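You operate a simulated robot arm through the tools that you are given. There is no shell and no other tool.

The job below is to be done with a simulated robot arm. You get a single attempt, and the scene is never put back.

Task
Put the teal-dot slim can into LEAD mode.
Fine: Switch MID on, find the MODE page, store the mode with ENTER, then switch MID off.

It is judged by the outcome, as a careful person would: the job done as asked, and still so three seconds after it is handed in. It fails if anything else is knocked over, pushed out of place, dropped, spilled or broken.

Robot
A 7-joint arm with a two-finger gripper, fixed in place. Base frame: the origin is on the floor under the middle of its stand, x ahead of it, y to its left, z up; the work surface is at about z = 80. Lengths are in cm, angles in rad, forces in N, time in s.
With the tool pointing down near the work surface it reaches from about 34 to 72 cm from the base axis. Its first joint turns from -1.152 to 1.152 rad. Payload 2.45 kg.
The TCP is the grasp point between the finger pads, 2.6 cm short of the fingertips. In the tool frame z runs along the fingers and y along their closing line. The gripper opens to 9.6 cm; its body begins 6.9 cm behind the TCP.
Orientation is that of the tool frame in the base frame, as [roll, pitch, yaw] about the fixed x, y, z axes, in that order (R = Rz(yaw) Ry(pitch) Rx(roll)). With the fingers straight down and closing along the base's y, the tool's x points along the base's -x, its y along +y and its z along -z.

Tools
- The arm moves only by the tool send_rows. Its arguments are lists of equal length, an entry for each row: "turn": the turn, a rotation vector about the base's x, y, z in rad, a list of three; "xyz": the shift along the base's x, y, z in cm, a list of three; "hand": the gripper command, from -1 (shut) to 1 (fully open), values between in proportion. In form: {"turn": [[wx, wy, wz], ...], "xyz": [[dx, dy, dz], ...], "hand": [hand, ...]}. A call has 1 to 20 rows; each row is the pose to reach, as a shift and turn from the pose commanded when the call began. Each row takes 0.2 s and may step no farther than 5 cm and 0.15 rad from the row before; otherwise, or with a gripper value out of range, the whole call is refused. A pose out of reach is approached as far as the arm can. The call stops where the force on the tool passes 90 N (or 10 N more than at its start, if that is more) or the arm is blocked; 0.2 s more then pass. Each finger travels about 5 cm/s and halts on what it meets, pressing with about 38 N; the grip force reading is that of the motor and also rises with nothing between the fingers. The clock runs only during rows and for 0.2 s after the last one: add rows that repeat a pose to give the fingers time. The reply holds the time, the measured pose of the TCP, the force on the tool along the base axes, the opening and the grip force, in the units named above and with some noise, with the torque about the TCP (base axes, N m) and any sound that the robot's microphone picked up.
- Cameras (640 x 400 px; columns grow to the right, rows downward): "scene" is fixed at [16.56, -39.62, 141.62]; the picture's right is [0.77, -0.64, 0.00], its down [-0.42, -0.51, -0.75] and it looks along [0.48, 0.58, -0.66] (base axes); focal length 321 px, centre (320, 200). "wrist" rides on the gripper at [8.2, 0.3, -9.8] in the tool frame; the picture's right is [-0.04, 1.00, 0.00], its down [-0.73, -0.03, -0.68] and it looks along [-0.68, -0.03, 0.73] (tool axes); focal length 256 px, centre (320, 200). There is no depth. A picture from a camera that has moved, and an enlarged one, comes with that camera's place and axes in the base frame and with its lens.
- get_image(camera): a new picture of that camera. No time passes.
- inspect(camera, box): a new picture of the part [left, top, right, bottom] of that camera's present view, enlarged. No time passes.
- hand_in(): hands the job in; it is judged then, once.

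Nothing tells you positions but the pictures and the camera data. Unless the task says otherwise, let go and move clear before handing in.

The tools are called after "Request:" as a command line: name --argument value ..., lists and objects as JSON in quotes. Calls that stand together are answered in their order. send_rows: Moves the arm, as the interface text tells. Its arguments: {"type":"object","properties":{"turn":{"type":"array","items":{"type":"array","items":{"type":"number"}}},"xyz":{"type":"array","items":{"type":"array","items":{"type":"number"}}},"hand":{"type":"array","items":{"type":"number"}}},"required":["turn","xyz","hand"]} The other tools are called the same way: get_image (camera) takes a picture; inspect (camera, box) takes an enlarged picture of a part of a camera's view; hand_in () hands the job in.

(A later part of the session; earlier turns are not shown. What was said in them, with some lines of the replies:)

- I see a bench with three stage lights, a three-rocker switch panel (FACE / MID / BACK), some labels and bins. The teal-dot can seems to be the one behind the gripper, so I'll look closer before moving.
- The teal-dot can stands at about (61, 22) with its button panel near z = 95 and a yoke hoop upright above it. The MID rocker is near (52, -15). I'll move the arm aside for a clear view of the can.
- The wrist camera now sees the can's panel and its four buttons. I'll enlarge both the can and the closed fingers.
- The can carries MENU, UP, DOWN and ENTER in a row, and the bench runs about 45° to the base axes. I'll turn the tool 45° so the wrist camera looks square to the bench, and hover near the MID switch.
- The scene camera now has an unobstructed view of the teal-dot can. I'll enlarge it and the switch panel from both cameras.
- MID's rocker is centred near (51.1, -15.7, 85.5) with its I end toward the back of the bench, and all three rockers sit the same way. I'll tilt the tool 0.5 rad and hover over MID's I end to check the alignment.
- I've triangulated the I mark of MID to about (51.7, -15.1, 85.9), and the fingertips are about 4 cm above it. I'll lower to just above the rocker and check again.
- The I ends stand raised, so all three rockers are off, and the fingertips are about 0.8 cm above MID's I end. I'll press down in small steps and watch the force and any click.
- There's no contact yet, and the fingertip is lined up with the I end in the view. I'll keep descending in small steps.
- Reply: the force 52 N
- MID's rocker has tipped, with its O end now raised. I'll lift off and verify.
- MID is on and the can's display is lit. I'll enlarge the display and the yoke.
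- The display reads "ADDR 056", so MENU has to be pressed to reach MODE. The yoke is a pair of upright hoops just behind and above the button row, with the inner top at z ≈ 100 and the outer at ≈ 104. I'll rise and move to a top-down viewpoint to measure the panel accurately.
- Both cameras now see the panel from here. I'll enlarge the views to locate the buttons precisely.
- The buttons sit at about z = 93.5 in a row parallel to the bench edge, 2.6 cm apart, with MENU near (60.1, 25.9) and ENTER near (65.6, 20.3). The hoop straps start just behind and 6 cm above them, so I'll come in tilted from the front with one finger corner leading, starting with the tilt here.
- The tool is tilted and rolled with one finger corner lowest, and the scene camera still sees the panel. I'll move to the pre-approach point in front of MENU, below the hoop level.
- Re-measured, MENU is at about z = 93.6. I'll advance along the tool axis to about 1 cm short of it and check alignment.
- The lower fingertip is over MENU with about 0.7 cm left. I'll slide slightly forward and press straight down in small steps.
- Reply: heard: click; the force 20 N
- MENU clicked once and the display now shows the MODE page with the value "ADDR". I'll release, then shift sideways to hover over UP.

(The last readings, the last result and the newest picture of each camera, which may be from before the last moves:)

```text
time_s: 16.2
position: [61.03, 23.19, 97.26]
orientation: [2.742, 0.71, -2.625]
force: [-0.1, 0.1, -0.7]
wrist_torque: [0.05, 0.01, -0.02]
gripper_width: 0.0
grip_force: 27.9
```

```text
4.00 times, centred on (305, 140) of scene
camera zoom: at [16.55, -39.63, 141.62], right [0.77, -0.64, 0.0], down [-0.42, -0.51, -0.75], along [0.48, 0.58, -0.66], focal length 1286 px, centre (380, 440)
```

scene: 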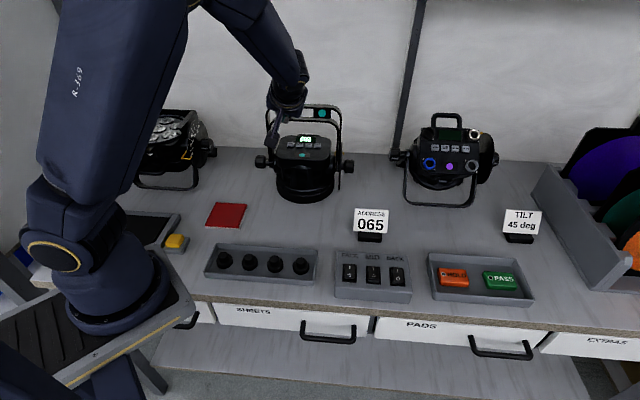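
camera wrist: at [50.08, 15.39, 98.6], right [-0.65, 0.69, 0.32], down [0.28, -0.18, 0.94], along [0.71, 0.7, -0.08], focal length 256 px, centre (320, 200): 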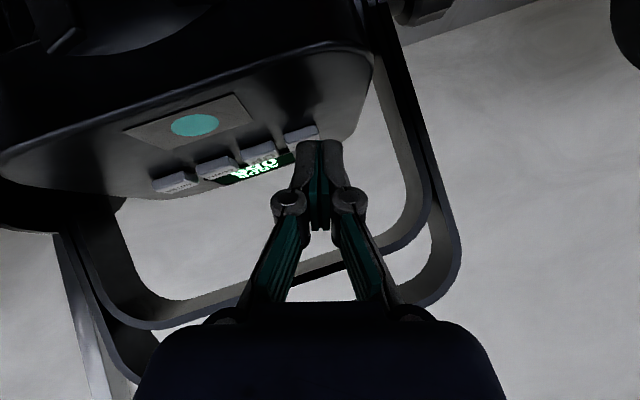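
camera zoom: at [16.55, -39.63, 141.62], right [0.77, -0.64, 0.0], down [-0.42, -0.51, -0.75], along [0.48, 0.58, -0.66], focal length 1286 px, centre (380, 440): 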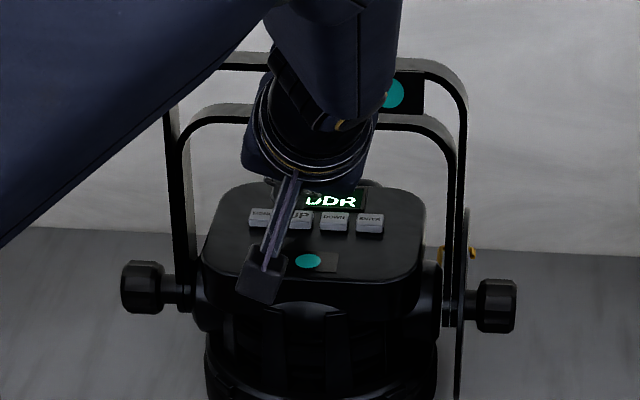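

The display still shows MODE / ADDR, and the fingertip is aligned over UP. I'll press it once and release.

Request:
send_rows --turn '[[0, 0, 0], [0, 0, 0], [0, 0, 0], [0, 0, 0], [0, 0, 0], [0, 0, 0]]' --xyz '[[0, 0, -0.5], [0, 0, -0.9], [0, 0, -1.05], [0, 0, -1.2], [0, 0, -0.6], [0, 0, 0]]' --hand '[-1, -1, -1, -1, -1, -1]'

Request:
inspect --camera "wrist" --box '[200, 60, 400, 220]'

Request:
inspect --camera "scene" --box '[240, 90, 370, 190]'

```text
time_s: 17.6
position: [61.05, 23.16, 97.5]
orientation: [2.743, 0.709, -2.623]
force: [-0.2, 0.3, -0.4]
wrist_torque: [0.02, 0.03, -0.05]
gripper_width: 0.0
grip_force: 28.7
heard: click
```

```text
2.50 times, centred on (300, 140) of wrist
camera zoom: at [52.22, 13.91, 99.15], right [-0.65, 0.69, 0.32], down [0.28, -0.17, 0.94], along [0.71, 0.7, -0.08], focal length 640 px, centre (370, 350)
```

zoom: 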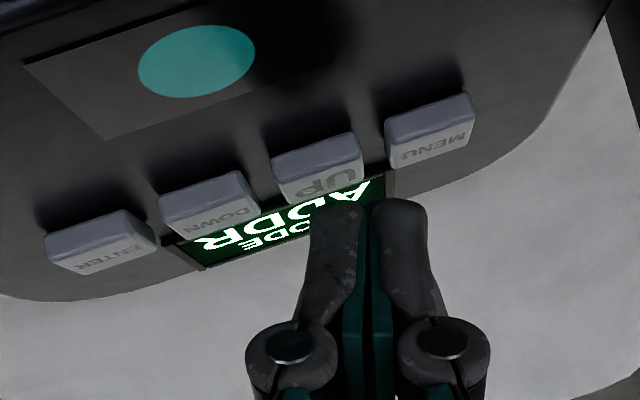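

```text
4.00 times, centred on (305, 140) of scene
camera zoom: at [16.56, -39.62, 141.62], right [0.77, -0.64, 0.0], down [-0.42, -0.51, -0.75], along [0.48, 0.58, -0.66], focal length 1286 px, centre (380, 440)
```

zoom: 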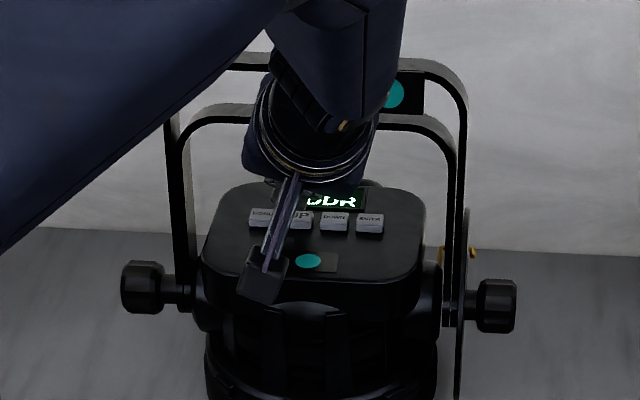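

UP clicked but the value stays "ADDR", so the list probably doesn't wrap that way. I'll shift to DOWN and press it once.

Request:
send_rows --turn '[[0, 0, 0], [0, 0, 0], [0, 0, 0]]' --xyz '[[0.9, -0.9, 0], [1.83, -1.83, 0], [1.83, -1.83, 0]]' --hand '[-1, -1, -1]'

Request:
inspect --camera "wrist" --box '[200, 60, 400, 220]'

Request:
inspect --camera "scene" --box '[240, 90, 370, 190]'

```text
time_s: 18.4
position: [62.75, 21.26, 97.55]
orientation: [2.742, 0.709, -2.625]
force: [0.1, -0.4, -0.1]
wrist_torque: [-0.01, 0.0, 0.01]
gripper_width: 0.01
grip_force: 28.3
```

```text
2.50 times, centred on (300, 140) of wrist
camera zoom: at [54.08, 12.09, 99.16], right [-0.65, 0.69, 0.32], down [0.28, -0.18, 0.94], along [0.71, 0.7, -0.08], focal length 640 px, centre (370, 350)
```

zoom: 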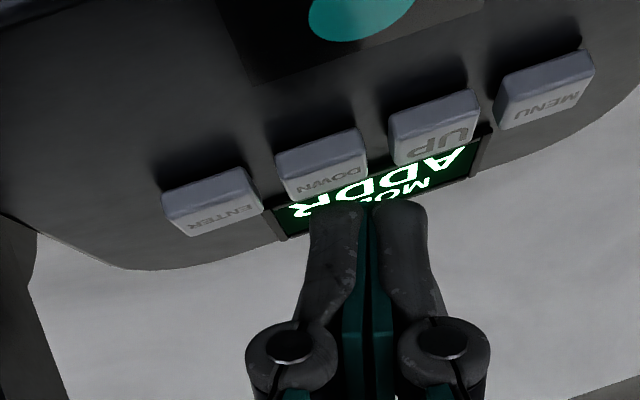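

```text
4.00 times, centred on (305, 140) of scene
camera zoom: at [16.55, -39.62, 141.62], right [0.77, -0.64, 0.0], down [-0.42, -0.51, -0.75], along [0.48, 0.58, -0.66], focal length 1286 px, centre (380, 440)
```

zoom: 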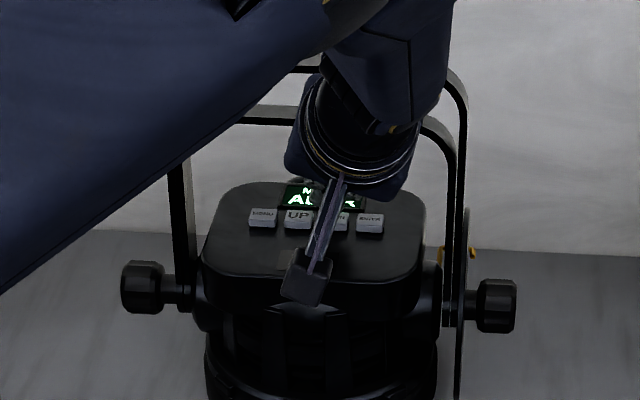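

The fingertip is aligned over DOWN and the display still shows MODE / ADDR. I'll press DOWN once and release.

Request:
send_rows --turn '[[0, 0, 0], [0, 0, 0], [0, 0, 0], [0, 0, 0], [0, 0, 0], [0, 0, 0]]' --xyz '[[0, 0, -0.5], [0, 0, -0.9], [0, 0, -1.05], [0, 0, -1.2], [0, 0, -0.6], [0, 0, 0]]' --hand '[-1, -1, -1, -1, -1, -1]'

Request:
inspect --camera "wrist" --box '[200, 60, 400, 220]'

Request:
inspect --camera "scene" --box '[240, 90, 370, 190]'

```text
time_s: 19.8
position: [62.74, 21.35, 97.45]
orientation: [2.74, 0.706, -2.625]
force: [0.3, 0.0, -1.1]
wrist_torque: [0.02, -0.04, -0.01]
gripper_width: 0.0
grip_force: 28.2
heard: click
```

```text
2.50 times, centred on (300, 140) of wrist
camera zoom: at [54.03, 12.1, 99.16], right [-0.65, 0.69, 0.32], down [0.28, -0.18, 0.94], along [0.71, 0.7, -0.08], focal length 640 px, centre (370, 350)
```

zoom: 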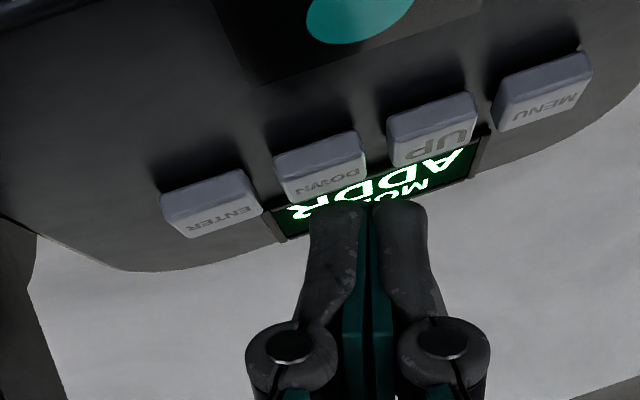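

```text
4.00 times, centred on (305, 140) of scene
camera zoom: at [16.56, -39.62, 141.62], right [0.77, -0.64, 0.0], down [-0.42, -0.51, -0.75], along [0.48, 0.58, -0.66], focal length 1286 px, centre (380, 440)
```

zoom: 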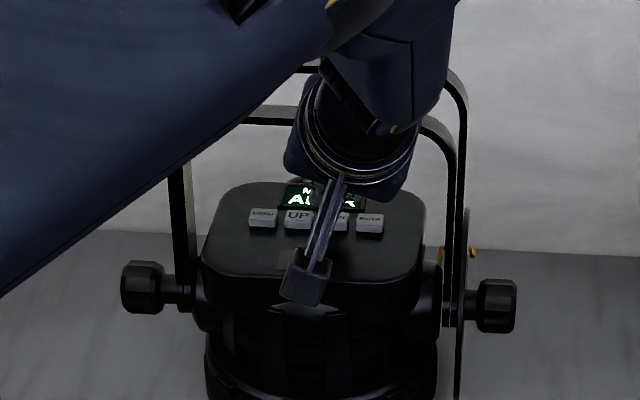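

The value still reads "ADDR" after DOWN. I'll press DOWN again and look at the display while holding, to see whether it reacts at all.

Request:
send_rows --turn '[[0, 0, 0], [0, 0, 0], [0, 0, 0]]' --xyz '[[0, 0, -0.6], [0, 0, -0.9], [0, 0, -1.15]]' --hand '[-1, -1, -1]'

Request:
inspect --camera "wrist" --box '[200, 60, 400, 220]'

Request:
inspect --camera "scene" --box '[270, 110, 350, 180]'

```text
time_s: 20.6
position: [62.92, 21.41, 96.51]
orientation: [2.741, 0.712, -2.627]
force: [-4.4, -2.7, 14.1]
wrist_torque: [-0.04, 0.01, -0.02]
gripper_width: 0.0
grip_force: 28.9
heard: click
```

```text
2.50 times, centred on (300, 140) of wrist
camera zoom: at [54.11, 12.17, 98.19], right [-0.65, 0.69, 0.32], down [0.28, -0.18, 0.94], along [0.71, 0.7, -0.08], focal length 640 px, centre (370, 350)
```

zoom: 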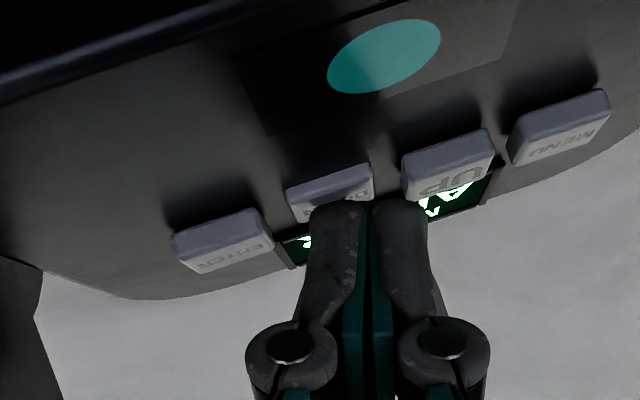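

```text
5.71 times, centred on (310, 145) of scene
camera zoom: at [16.51, -39.64, 141.62], right [0.77, -0.64, 0.0], down [-0.42, -0.51, -0.75], along [0.48, 0.58, -0.66], focal length 1837 px, centre (377, 514)
```

zoom: 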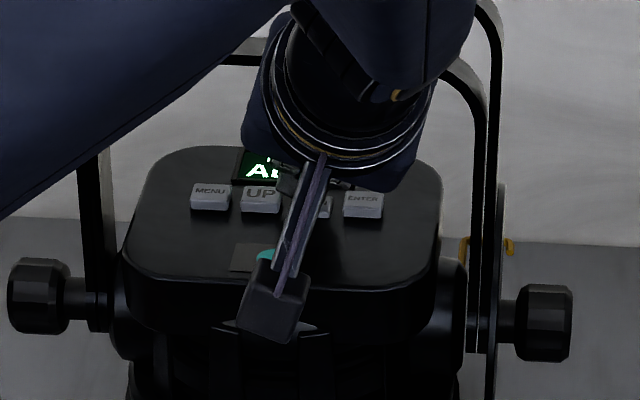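

The display shows something starting with "A" while held. I'll release and read it.

Request:
send_rows --turn '[[0, 0, 0], [0, 0, 0], [0, 0, 0]]' --xyz '[[0, 0, 0.5], [0, 0, 1.15], [0, 0, 1.15]]' --hand '[-1, -1, -1]'

Request:
inspect --camera "wrist" --box '[200, 60, 400, 220]'

Request:
inspect --camera "scene" --box '[270, 110, 350, 180]'

```text
time_s: 21.4
position: [62.84, 21.3, 97.48]
orientation: [2.742, 0.709, -2.626]
force: [0.1, 0.5, 0.5]
wrist_torque: [-0.03, 0.01, 0.0]
gripper_width: 0.0
grip_force: 29.1
```

```text
2.50 times, centred on (300, 140) of wrist
camera zoom: at [54.09, 12.13, 99.19], right [-0.65, 0.69, 0.32], down [0.28, -0.18, 0.94], along [0.71, 0.7, -0.08], focal length 640 px, centre (370, 350)
```

zoom: 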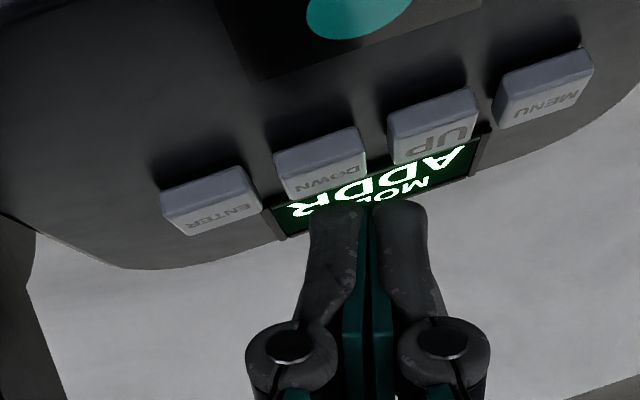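

```text
5.71 times, centred on (310, 145) of scene
camera zoom: at [16.56, -39.62, 141.62], right [0.77, -0.64, 0.0], down [-0.42, -0.51, -0.75], along [0.48, 0.58, -0.66], focal length 1837 px, centre (377, 514)
```

zoom: 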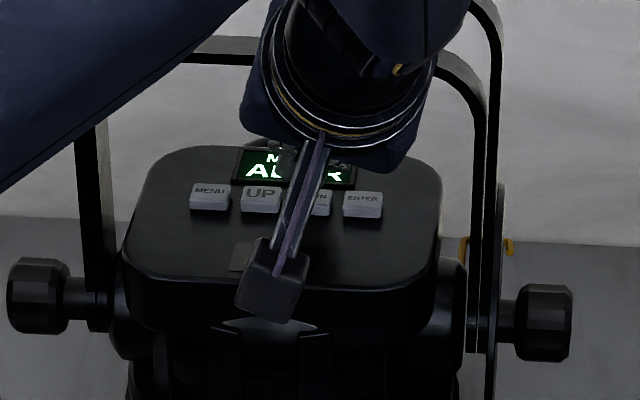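

UP and DOWN have no effect on the value, so ENTER probably opens it for editing first. I'll shift to ENTER, press once, and read the display.

Request:
send_rows --turn '[[0, 0, 0], [0, 0, 0], [0, 0, 0]]' --xyz '[[0.9, -0.9, 0], [1.82, -1.82, 0], [1.82, -1.82, 0]]' --hand '[-1, -1, -1]'

Request:
inspect --camera "wrist" --box '[200, 60, 400, 220]'

Request:
get_image --camera "wrist"

Request:
inspect --camera "scene" --box '[240, 90, 370, 190]'

```text
time_s: 22.2
position: [64.86, 19.43, 97.48]
orientation: [2.743, 0.707, -2.623]
force: [1.1, 0.9, 0.4]
wrist_torque: [0.0, -0.02, -0.01]
gripper_width: 0.0
grip_force: 28.4
```

```text
2.50 times, centred on (300, 140) of wrist
camera zoom: at [55.97, 10.27, 99.17], right [-0.65, 0.69, 0.32], down [0.28, -0.18, 0.94], along [0.71, 0.7, -0.08], focal length 640 px, centre (370, 350)
```

zoom: 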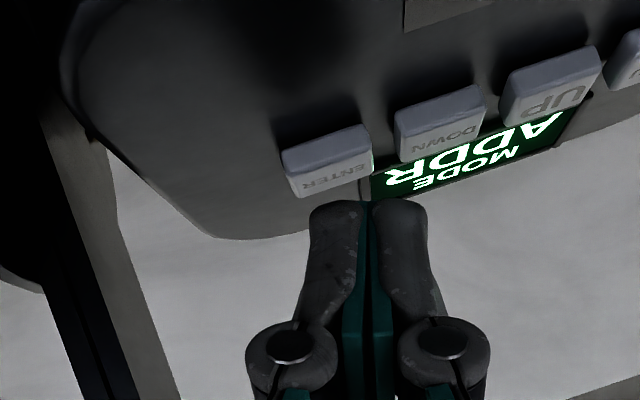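

```text
taken
camera wrist: at [55.97, 10.27, 99.17], right [-0.65, 0.69, 0.32], down [0.28, -0.18, 0.94], along [0.71, 0.7, -0.08], focal length 256 px, centre (320, 200)
```

wrist: 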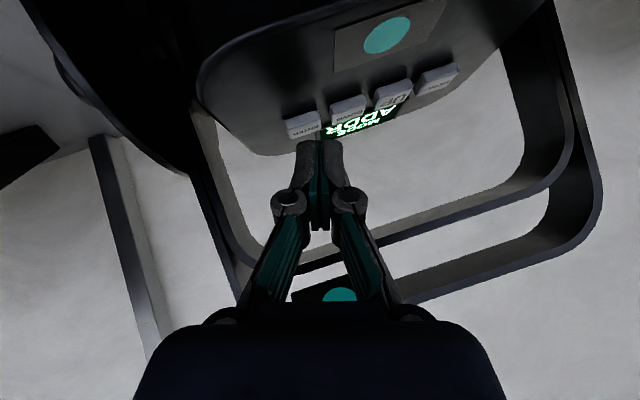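

```text
4.00 times, centred on (305, 140) of scene
camera zoom: at [16.55, -39.62, 141.62], right [0.77, -0.64, 0.0], down [-0.42, -0.51, -0.75], along [0.48, 0.58, -0.66], focal length 1286 px, centre (380, 440)
```

zoom: 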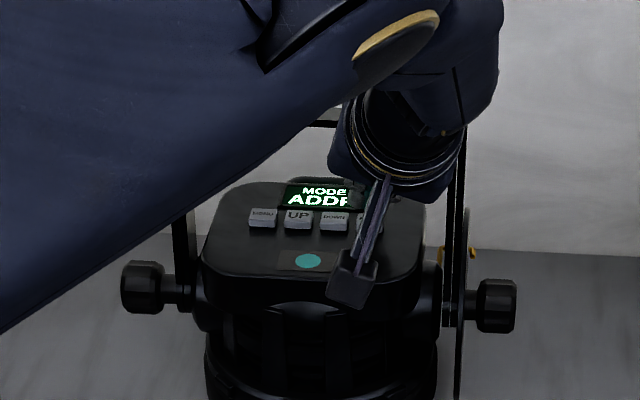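

The display clearly reads MODE / ADDR and the fingertip is over ENTER. I'll press ENTER once and release.

Request:
send_rows --turn '[[0, 0, 0], [0, 0, 0], [0, 0, 0], [0, 0, 0], [0, 0, 0]]' --xyz '[[0, 0, -0.6], [0, 0, -0.95], [0, 0, -1.15], [0, 0, -0.6], [0, 0, 0]]' --hand '[-1, -1, -1, -1, -1]'

Request:
inspect --camera "wrist" --box '[200, 60, 400, 220]'

Request:
inspect --camera "scene" --box '[270, 110, 350, 180]'

```text
time_s: 23.4
position: [64.59, 19.59, 97.46]
orientation: [2.74, 0.707, -2.626]
force: [0.5, 0.1, -0.2]
wrist_torque: [0.01, 0.0, 0.04]
gripper_width: 0.0
grip_force: 28.4
heard: click
```

```text
2.50 times, centred on (300, 140) of wrist
camera zoom: at [55.9, 10.31, 99.14], right [-0.65, 0.69, 0.32], down [0.28, -0.18, 0.94], along [0.71, 0.7, -0.08], focal length 640 px, centre (370, 350)
```

zoom: 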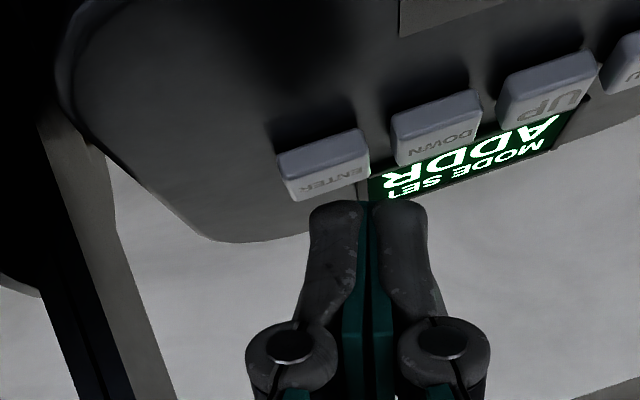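

```text
5.71 times, centred on (310, 145) of scene
camera zoom: at [16.56, -39.62, 141.62], right [0.77, -0.64, 0.0], down [-0.42, -0.51, -0.75], along [0.48, 0.58, -0.66], focal length 1837 px, centre (377, 514)
```

zoom: 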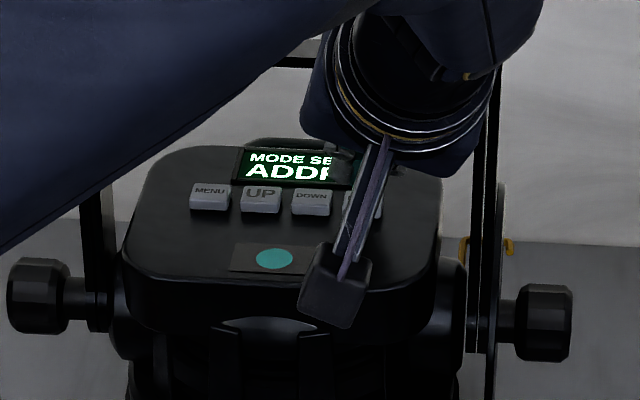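

The display now reads "MODE SET / ADDR", so editing is open. I'll move back over DOWN and press once.

Request:
send_rows --turn '[[0, 0, 0], [0, 0, 0], [0, 0, 0], [0, 0, 0], [0, 0, 0], [0, 0, 0], [0, 0, 0], [0, 0, 0]]' --xyz '[[-0.9, 0.9, 0], [-1.82, 1.82, 0], [-1.82, 1.82, 0], [-1.82, 1.82, -0.6], [-1.82, 1.82, -0.95], [-1.82, 1.82, -1.15], [-1.82, 1.82, -0.6], [-1.82, 1.82, 0]]' --hand '[-1, -1, -1, -1, -1, -1, -1, -1]'

Request:
inspect --camera "wrist" --box '[200, 60, 400, 220]'

Request:
inspect --camera "scene" --box '[270, 110, 350, 180]'

```text
time_s: 25.2
position: [62.82, 21.33, 97.41]
orientation: [2.742, 0.707, -2.624]
force: [0.2, 0.4, -0.4]
wrist_torque: [-0.01, 0.01, -0.02]
gripper_width: 0.0
grip_force: 28.5
heard: click
```

```text
2.50 times, centred on (300, 140) of wrist
camera zoom: at [54.07, 12.11, 99.14], right [-0.65, 0.69, 0.32], down [0.28, -0.18, 0.94], along [0.71, 0.7, -0.08], focal length 640 px, centre (370, 350)
```

zoom: 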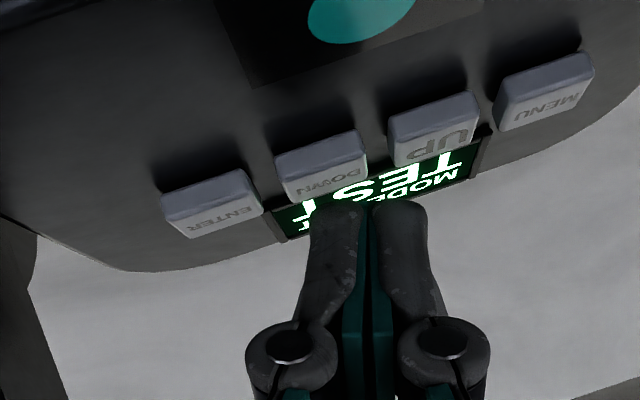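

```text
5.71 times, centred on (310, 145) of scene
camera zoom: at [16.55, -39.62, 141.62], right [0.77, -0.64, 0.0], down [-0.42, -0.51, -0.75], along [0.48, 0.58, -0.66], focal length 1837 px, centre (377, 514)
```

zoom: 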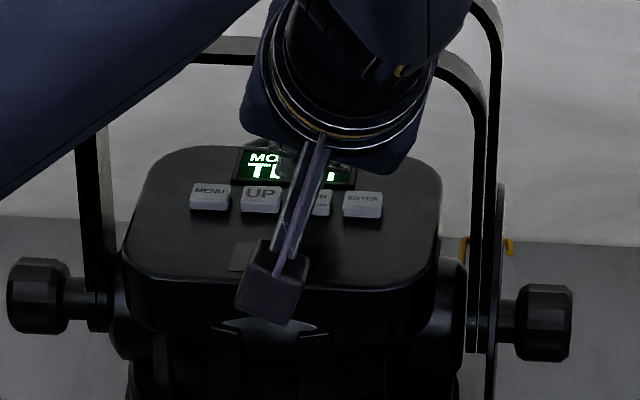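

DOWN now works and the value changed to "TEST". I'll press DOWN once more and read.

Request:
send_rows --turn '[[0, 0, 0], [0, 0, 0], [0, 0, 0], [0, 0, 0], [0, 0, 0]]' --xyz '[[0, 0, -0.6], [0, 0, -0.95], [0, 0, -1.15], [0, 0, -0.6], [0, 0, 0]]' --hand '[-1, -1, -1, -1, -1]'

Request:
inspect --camera "wrist" --box '[200, 60, 400, 220]'

Request:
inspect --camera "scene" --box '[270, 110, 350, 180]'

```text
time_s: 26.4
position: [62.83, 21.4, 97.35]
orientation: [2.744, 0.707, -2.624]
force: [-0.4, 0.5, -0.2]
wrist_torque: [0.0, 0.01, -0.03]
gripper_width: 0.0
grip_force: 29.1
heard: click
```

```text
2.50 times, centred on (300, 140) of wrist
camera zoom: at [54.05, 12.13, 99.14], right [-0.65, 0.69, 0.32], down [0.28, -0.17, 0.94], along [0.71, 0.7, -0.08], focal length 640 px, centre (370, 350)
```

zoom: 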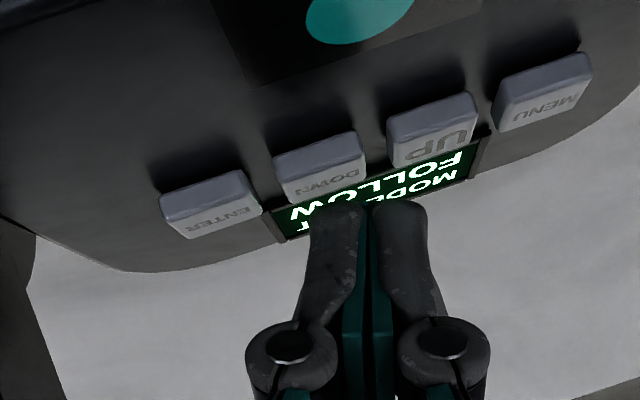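

```text
5.71 times, centred on (310, 145) of scene
camera zoom: at [16.55, -39.62, 141.62], right [0.77, -0.64, 0.0], down [-0.42, -0.51, -0.75], along [0.48, 0.58, -0.66], focal length 1837 px, centre (377, 514)
```

zoom: 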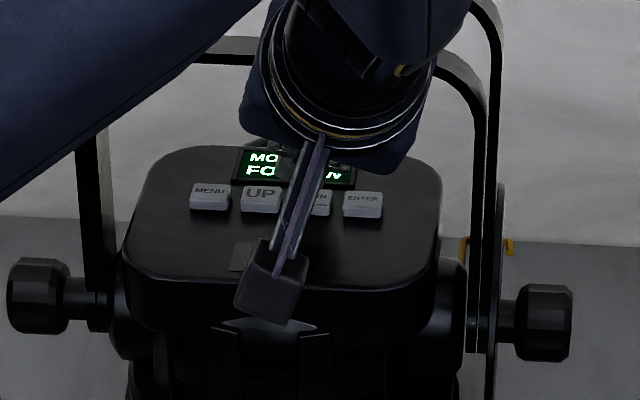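

The value is now "FOLLOW", so LEAD should be next. I'll press DOWN again.

Request:
send_rows --turn '[[0, 0, 0], [0, 0, 0], [0, 0, 0], [0, 0, 0], [0, 0, 0]]' --xyz '[[0, 0, -0.6], [0, 0, -0.95], [0, 0, -1.15], [0, 0, -0.6], [0, 0, 0]]' --hand '[-1, -1, -1, -1, -1]'

Request:
inspect --camera "wrist" --box '[200, 60, 400, 220]'

Request:
inspect --camera "scene" --box '[270, 110, 350, 180]'

```text
time_s: 27.6
position: [62.79, 21.54, 97.4]
orientation: [2.74, 0.707, -2.625]
force: [-0.5, 0.1, 0.4]
wrist_torque: [-0.03, 0.0, -0.02]
gripper_width: 0.02
grip_force: 28.8
heard: click
```

```text
2.50 times, centred on (300, 140) of wrist
camera zoom: at [54.07, 12.16, 99.17], right [-0.65, 0.69, 0.32], down [0.28, -0.17, 0.94], along [0.71, 0.7, -0.08], focal length 640 px, centre (370, 350)
```

zoom: 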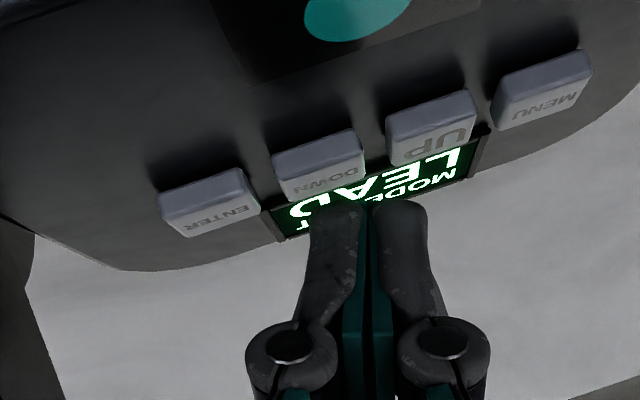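

```text
5.71 times, centred on (310, 145) of scene
camera zoom: at [16.56, -39.62, 141.62], right [0.77, -0.64, 0.0], down [-0.42, -0.51, -0.75], along [0.48, 0.58, -0.66], focal length 1837 px, centre (377, 514)
```

zoom: 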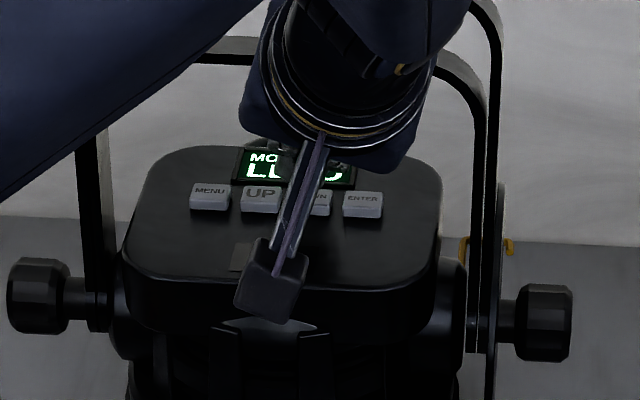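

The value is now "LEAD". I'll move over ENTER, check the display is unchanged, then press.

Request:
send_rows --turn '[[0, 0, 0], [0, 0, 0], [0, 0, 0]]' --xyz '[[0.9, -0.9, 0], [1.82, -1.82, 0], [1.82, -1.82, 0]]' --hand '[-1, -1, -1]'

Request:
inspect --camera "wrist" --box '[200, 60, 400, 220]'

Request:
inspect --camera "scene" --box '[270, 110, 350, 180]'

```text
time_s: 28.4
position: [64.59, 19.53, 97.48]
orientation: [2.742, 0.707, -2.625]
force: [-0.2, -1.0, 0.2]
wrist_torque: [0.0, -0.01, 0.01]
gripper_width: 0.0
grip_force: 28.0
```

```text
2.50 times, centred on (300, 140) of wrist
camera zoom: at [55.93, 10.33, 99.19], right [-0.65, 0.69, 0.32], down [0.28, -0.18, 0.94], along [0.71, 0.7, -0.08], focal length 640 px, centre (370, 350)
```

zoom: 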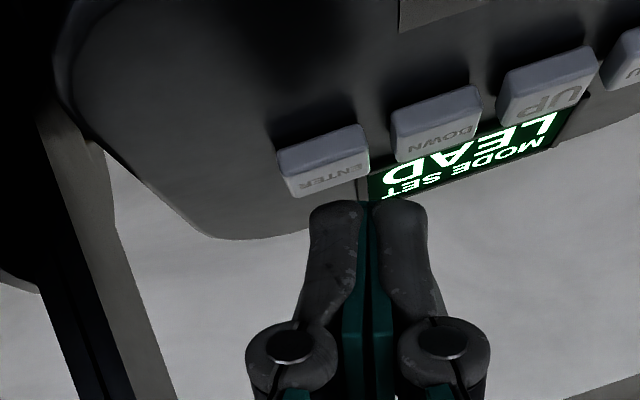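

```text
5.71 times, centred on (310, 145) of scene
camera zoom: at [16.55, -39.62, 141.62], right [0.77, -0.64, 0.0], down [-0.42, -0.51, -0.75], along [0.48, 0.58, -0.66], focal length 1837 px, centre (377, 514)
```

zoom: 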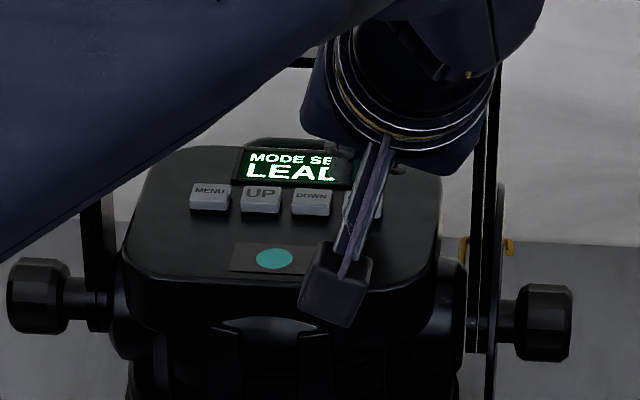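

The display reads "MODE SET / LEAD" and the fingertip is over ENTER. I'll press ENTER once to store it.

Request:
send_rows --turn '[[0, 0, 0], [0, 0, 0], [0, 0, 0], [0, 0, 0], [0, 0, 0]]' --xyz '[[0, 0, -0.6], [0, 0, -0.95], [0, 0, -1.15], [0, 0, -0.6], [0, 0, 0]]' --hand '[-1, -1, -1, -1, -1]'

Request:
inspect --camera "wrist" --box '[200, 60, 400, 220]'

Request:
inspect --camera "scene" --box '[270, 110, 350, 180]'

```text
time_s: 29.6
position: [64.67, 19.48, 97.43]
orientation: [2.742, 0.709, -2.624]
force: [0.0, -0.9, -0.8]
wrist_torque: [0.01, -0.02, 0.04]
gripper_width: 0.01
grip_force: 28.9
heard: click
```

```text
2.50 times, centred on (300, 140) of wrist
camera zoom: at [55.89, 10.31, 99.17], right [-0.65, 0.69, 0.32], down [0.28, -0.18, 0.94], along [0.71, 0.7, -0.08], focal length 640 px, centre (370, 350)
```

zoom: 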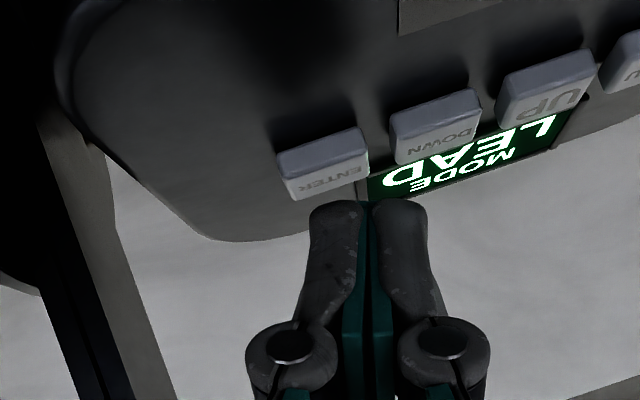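

```text
5.71 times, centred on (310, 145) of scene
camera zoom: at [16.55, -39.62, 141.62], right [0.77, -0.64, 0.0], down [-0.42, -0.51, -0.75], along [0.48, 0.58, -0.66], focal length 1837 px, centre (377, 514)
```

zoom: 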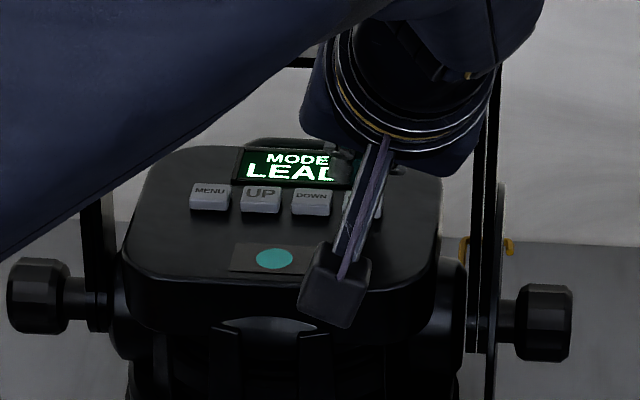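

The display now reads "MODE / LEAD", so LEAD is stored. I'll back out along the tool axis, clear of the hoops, and undo the roll.

Request:
send_rows --turn '[[0, 0, 0], [0, 0, 0], [0, 0, 0], [0, 0, 0]]' --xyz '[[-0.99, -1.9, 2.1], [-1.98, -3.81, 4.19], [-2.97, -5.7, 6.3], [-3.95, -7.6, 8.4]]' --hand '[-1, -1, -1, -1]'

Request:
send_rows --turn '[[-0.071, -0.071, 0], [-0.141, -0.141, 0], [-0.212, -0.212, 0], [-0.212, -0.212, 0]]' --xyz '[[0, 0, 0.5], [0, 0, 1], [0, 0, 1], [0, 0, 1]]' --hand '[-1, -1, -1, -1]'

Request:
get_image --camera "scene"

Request:
get_image --camera "wrist"

```text
time_s: 30.6
position: [60.75, 11.92, 105.9]
orientation: [2.742, 0.708, -2.625]
force: [-0.5, -0.5, 0.6]
wrist_torque: [0.01, 0.02, 0.01]
gripper_width: 0.0
grip_force: 28.2
```

```text
time_s: 31.6
position: [60.75, 11.98, 106.89]
orientation: [-3.14, 0.749, -2.355]
force: [-0.8, -1.1, -0.4]
wrist_torque: [-0.02, -0.01, -0.02]
gripper_width: 0.01
grip_force: 28.2
```

```text
taken
```

scene: 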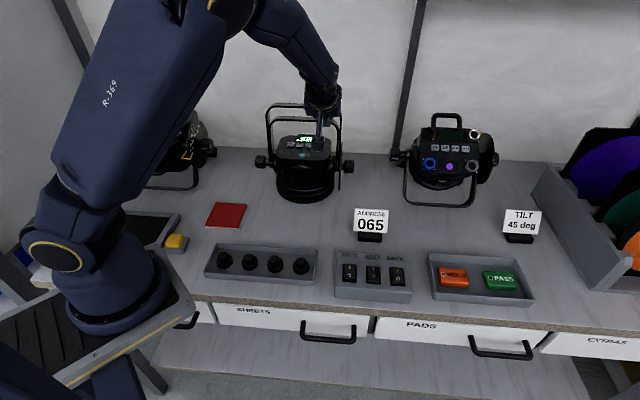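

```text
taken
camera wrist: at [51.61, 3.04, 108.6], right [-0.69, 0.73, 0.03], down [0.07, 0.03, 1.0], along [0.72, 0.69, -0.08], focal length 256 px, centre (320, 200)
```

wrist: 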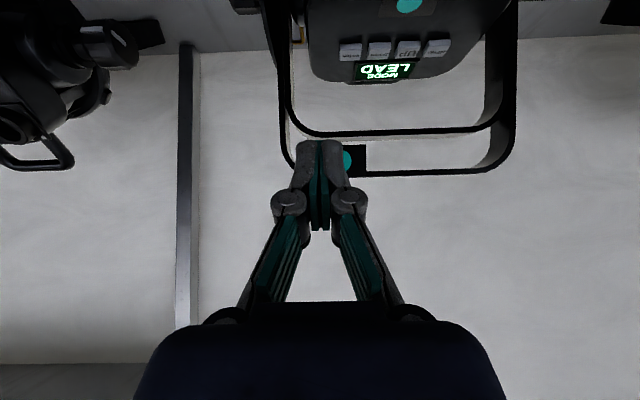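

The can and yoke look undisturbed and the display shows LEAD. I'll go back over the MID switch, this time toward its raised O end.

Request:
send_rows --turn '[[-0.03, 0.03, 0], [-0.06, 0.06, 0], [-0.09, 0.09, 0], [-0.12, 0.12, 0], [-0.15, 0.15, 0], [-0.177, 0.177, 0], [-0.177, 0.177, 0], [-0.177, 0.177, 0], [-0.177, 0.177, 0], [-0.177, 0.177, 0]]' --xyz '[[-1.8, -4.3, 0], [-3.6, -8.6, 0], [-5.4, -12.9, -0.5], [-7.2, -17.2, -1], [-9, -21.5, -1.5], [-10, -25.5, -2], [-10.69, -28.67, -3.5], [-10.69, -28.67, -7.5], [-10.69, -28.67, -12], [-10.69, -28.67, -12]]' --hand '[-1, -1, -1, -1, -1, -1, -1, -1, -1, -1]'

Request:
get_image --camera "wrist"

Request:
inspect --camera "scene" --box '[310, 200, 440, 310]'

```text
time_s: 33.8
position: [50.1, -16.91, 94.93]
orientation: [-3.14, 0.5, -2.357]
force: [-0.5, -0.5, -1.2]
wrist_torque: [0.04, -0.03, 0.0]
gripper_width: 0.0
grip_force: 28.6
```

```text
taken
camera wrist: at [41.44, -25.14, 99.62], right [-0.68, 0.73, 0.02], down [0.25, 0.2, 0.95], along [0.69, 0.65, -0.32], focal length 256 px, centre (320, 200)
```

wrist: 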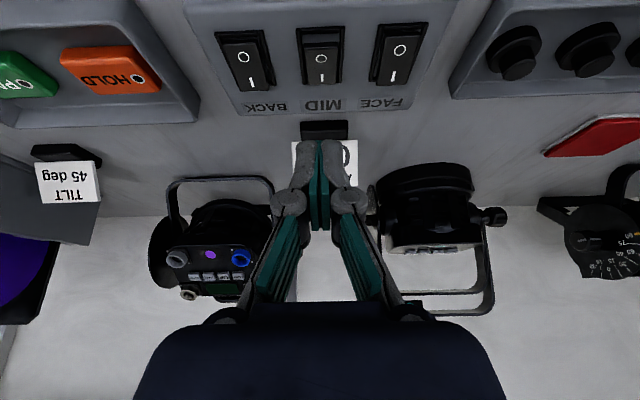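

```text
3.64 times, centred on (375, 255) of scene
camera zoom: at [16.55, -39.63, 141.62], right [0.77, -0.64, 0.0], down [-0.42, -0.51, -0.75], along [0.48, 0.58, -0.66], focal length 1169 px, centre (120, 0)
```

zoom: 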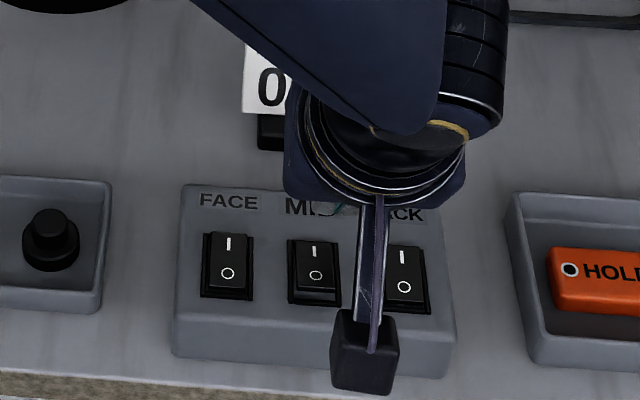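

MID's O end is the raised one now, near (50.3, -16.4, 85.9), and the fingertips are lined up above it. I'll lower to just above and check.

Request:
send_rows --turn '[[0, 0, 0], [0, 0, 0], [0, 0, 0]]' --xyz '[[0, 0, -3], [0, 0, -5.5], [0, 0, -5.8]]' --hand '[-1, -1, -1]'

Request:
inspect --camera "wrist" --box '[240, 20, 400, 220]'

Request:
get_image --camera "wrist"

```text
time_s: 34.6
position: [50.02, -16.74, 89.04]
orientation: [3.14, 0.501, -2.356]
force: [0.0, 0.7, 1.1]
wrist_torque: [0.01, 0.0, -0.02]
gripper_width: 0.0
grip_force: 28.3
```

```text
2.00 times, centred on (320, 120) of wrist
camera zoom: at [41.51, -25.08, 93.84], right [-0.68, 0.73, 0.02], down [0.25, 0.2, 0.95], along [0.69, 0.65, -0.32], focal length 512 px, centre (320, 360)
```

zoom: 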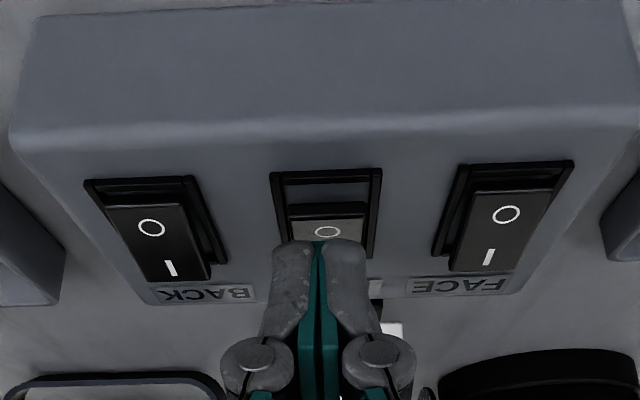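

```text
taken
camera wrist: at [41.51, -25.08, 93.84], right [-0.68, 0.73, 0.02], down [0.25, 0.2, 0.95], along [0.69, 0.65, -0.32], focal length 256 px, centre (320, 200)
```

wrist: 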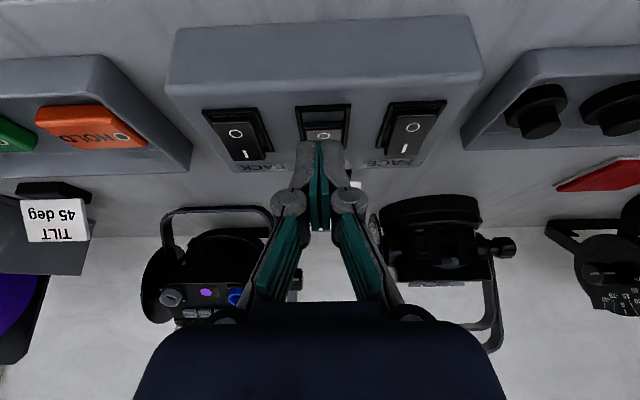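

The fingertips sit right over MID's raised O end, about 0.4 cm above. I'll press down in small steps.

Request:
send_rows --turn '[[0, 0, 0], [0, 0, 0], [0, 0, 0], [0, 0, 0], [0, 0, 0]]' --xyz '[[0, 0, -0.3], [0, 0, -0.5], [0, 0, -0.7], [0, 0, -0.85], [0, 0, -1.0]]' --hand '[-1, -1, -1, -1, -1]'

Request:
inspect --camera "wrist" --box '[240, 20, 400, 220]'

```text
time_s: 35.8
position: [50.0, -16.73, 88.1]
orientation: [-3.14, 0.499, -2.355]
force: [-7.2, -1.2, 17.1]
wrist_torque: [0.01, 0.17, 0.05]
gripper_width: 0.56
grip_force: 28.5
```

```text
2.00 times, centred on (320, 120) of wrist
camera zoom: at [41.5, -25.03, 92.93], right [-0.68, 0.73, 0.02], down [0.25, 0.21, 0.95], along [0.69, 0.65, -0.32], focal length 512 px, centre (320, 360)
```

zoom: 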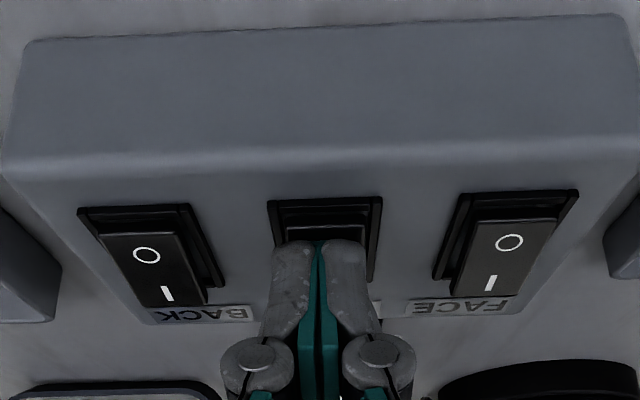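

The O end looks level with the neighbouring switches now. I'll lift off and verify that MID is off and the display dark.

Request:
send_rows --turn '[[0, 0, 0], [0, 0, 0], [0, 0, 0], [0, 0, 0], [0, 0, 0]]' --xyz '[[0, 0, 0.5], [0, 0, 2], [0, 0, 6], [0, 0, 10], [0, 0, 13]]' --hand '[-1, -1, -1, -1, -1]'

Request:
get_image --camera "scene"

Request:
inspect --camera "scene" --box '[325, 240, 420, 305]'

Request:
inspect --camera "wrist" --box '[180, 0, 500, 300]'

```text
time_s: 37.0
position: [50.05, -16.64, 101.0]
orientation: [3.14, 0.5, -2.355]
force: [0.7, -0.3, 0.0]
wrist_torque: [0.01, 0.01, 0.0]
gripper_width: 0.01
grip_force: 28.9
```

```text
taken
```

scene: 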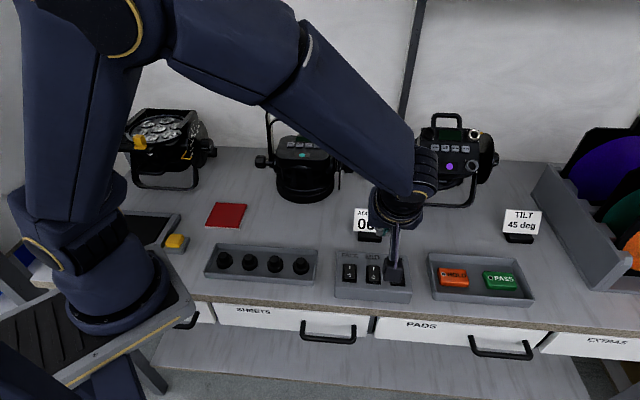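

```text
6.15 times, centred on (372, 272) of scene
camera zoom: at [16.55, -39.62, 141.62], right [0.77, -0.64, 0.0], down [-0.42, -0.51, -0.75], along [0.48, 0.58, -0.66], focal length 1978 px, centre (-3, -246)
```

zoom: 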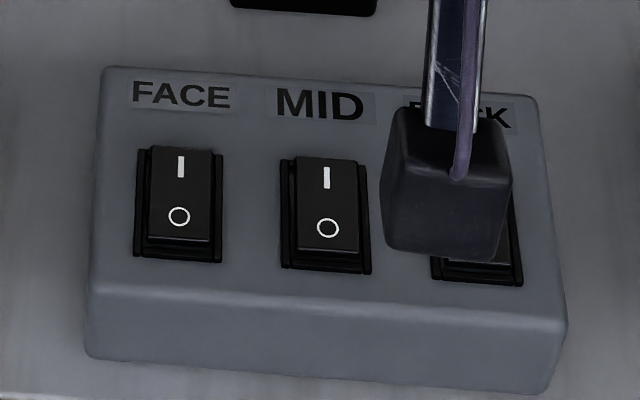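

```text
1.33 times, centred on (340, 150) of wrist
camera zoom: at [41.47, -24.97, 105.87], right [-0.68, 0.73, 0.02], down [0.25, 0.2, 0.95], along [0.69, 0.65, -0.32], focal length 341 px, centre (293, 267)
```

zoom: 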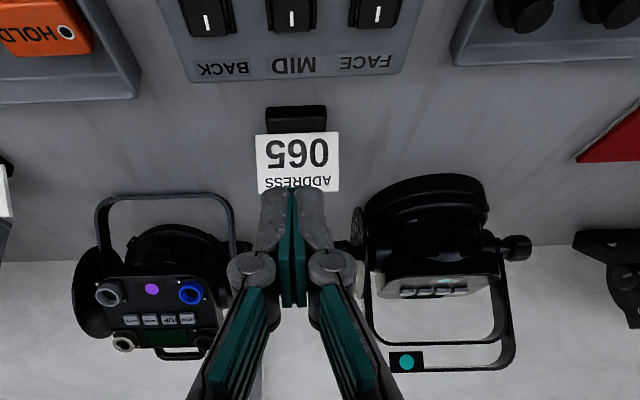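

MID is back to off like its neighbours and the can's display is dark. I'll move the arm clear and level the tool for a final check.

Request:
send_rows --turn '[[-0.088, 0.088, 0], [-0.177, 0.177, 0], [-0.265, 0.265, 0], [-0.354, 0.354, 0], [-0.354, 0.354, 0]]' --xyz '[[-2, 0, 2], [-4, 0, 4], [-6, -1, 6], [-8, -2, 8], [-8, -2, 8]]' --hand '[-1, -1, -1, -1, -1]'

Request:
get_image --camera "scene"

Request:
inspect --camera "scene" --box '[245, 95, 365, 205]'

Request:
inspect --camera "scene" --box '[325, 240, 420, 305]'

```text
time_s: 38.2
position: [42.07, -18.63, 109.08]
orientation: [3.141, -0.004, -2.357]
force: [-0.4, 0.0, -0.1]
wrist_torque: [0.03, -0.05, -0.02]
gripper_width: 0.02
grip_force: 28.6
```

```text
taken
```

scene: 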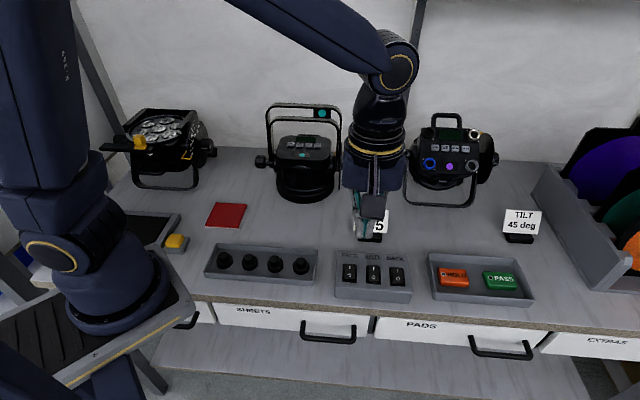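

```text
3.64 times, centred on (305, 150) of scene
camera zoom: at [16.55, -39.62, 141.62], right [0.77, -0.64, 0.0], down [-0.42, -0.51, -0.75], along [0.48, 0.58, -0.66], focal length 1169 px, centre (374, 382)
```

zoom: 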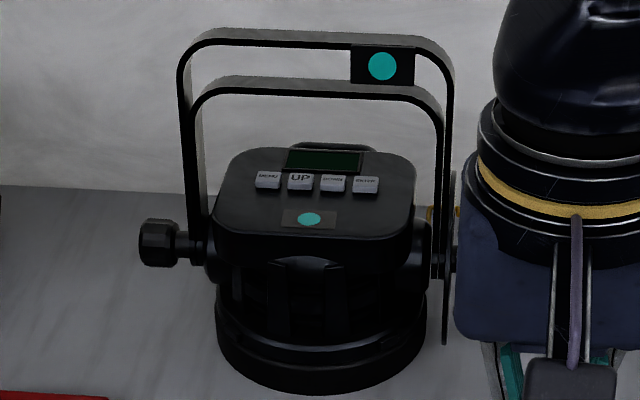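

```text
6.15 times, centred on (372, 272) of scene
camera zoom: at [16.55, -39.62, 141.62], right [0.77, -0.64, 0.0], down [-0.42, -0.51, -0.75], along [0.48, 0.58, -0.66], focal length 1978 px, centre (-3, -246)
```

zoom: 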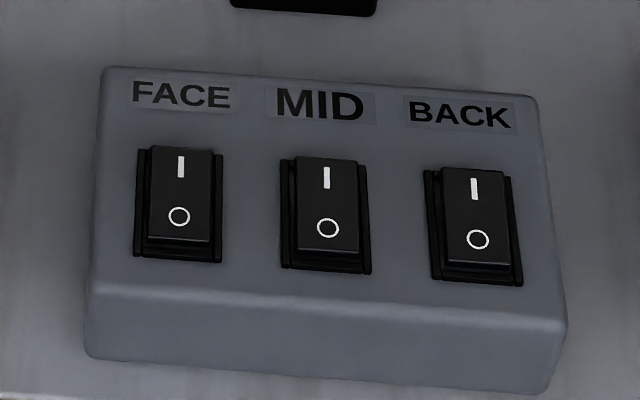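

Everything is in place: the teal-dot can hasn't moved, its display is dark, MID is off, and LEAD showed as stored before power-off. The arm is clear, so I'm handing in.

Request:
hand_in

```text
The job is handed in.
```

The teal-dot slim can is now in LEAD mode, and the job is handed in. After I pressed ENTER, the display went from "MODE SET / LEAD" back to "MODE / LEAD". I took that as stored; I didn't switch the can back on to check.

- **Power:** I switched MID on to start and off again at the end. FACE and BACK were not touched, and all three switches are now off.
- **Mode change:** The MODE page only let me change the value after a first press of ENTER. I then pressed DOWN from ADDR through TEST and FOLLOW to LEAD, and stored it with ENTER.
- **Stray presses:** Before finding that out, I pressed UP once and DOWN twice. The value didn't change.
- **Surroundings:** In the final pictures the can and its yoke are where they started. Nothing else I could see looked disturbed, and the arm is clear.
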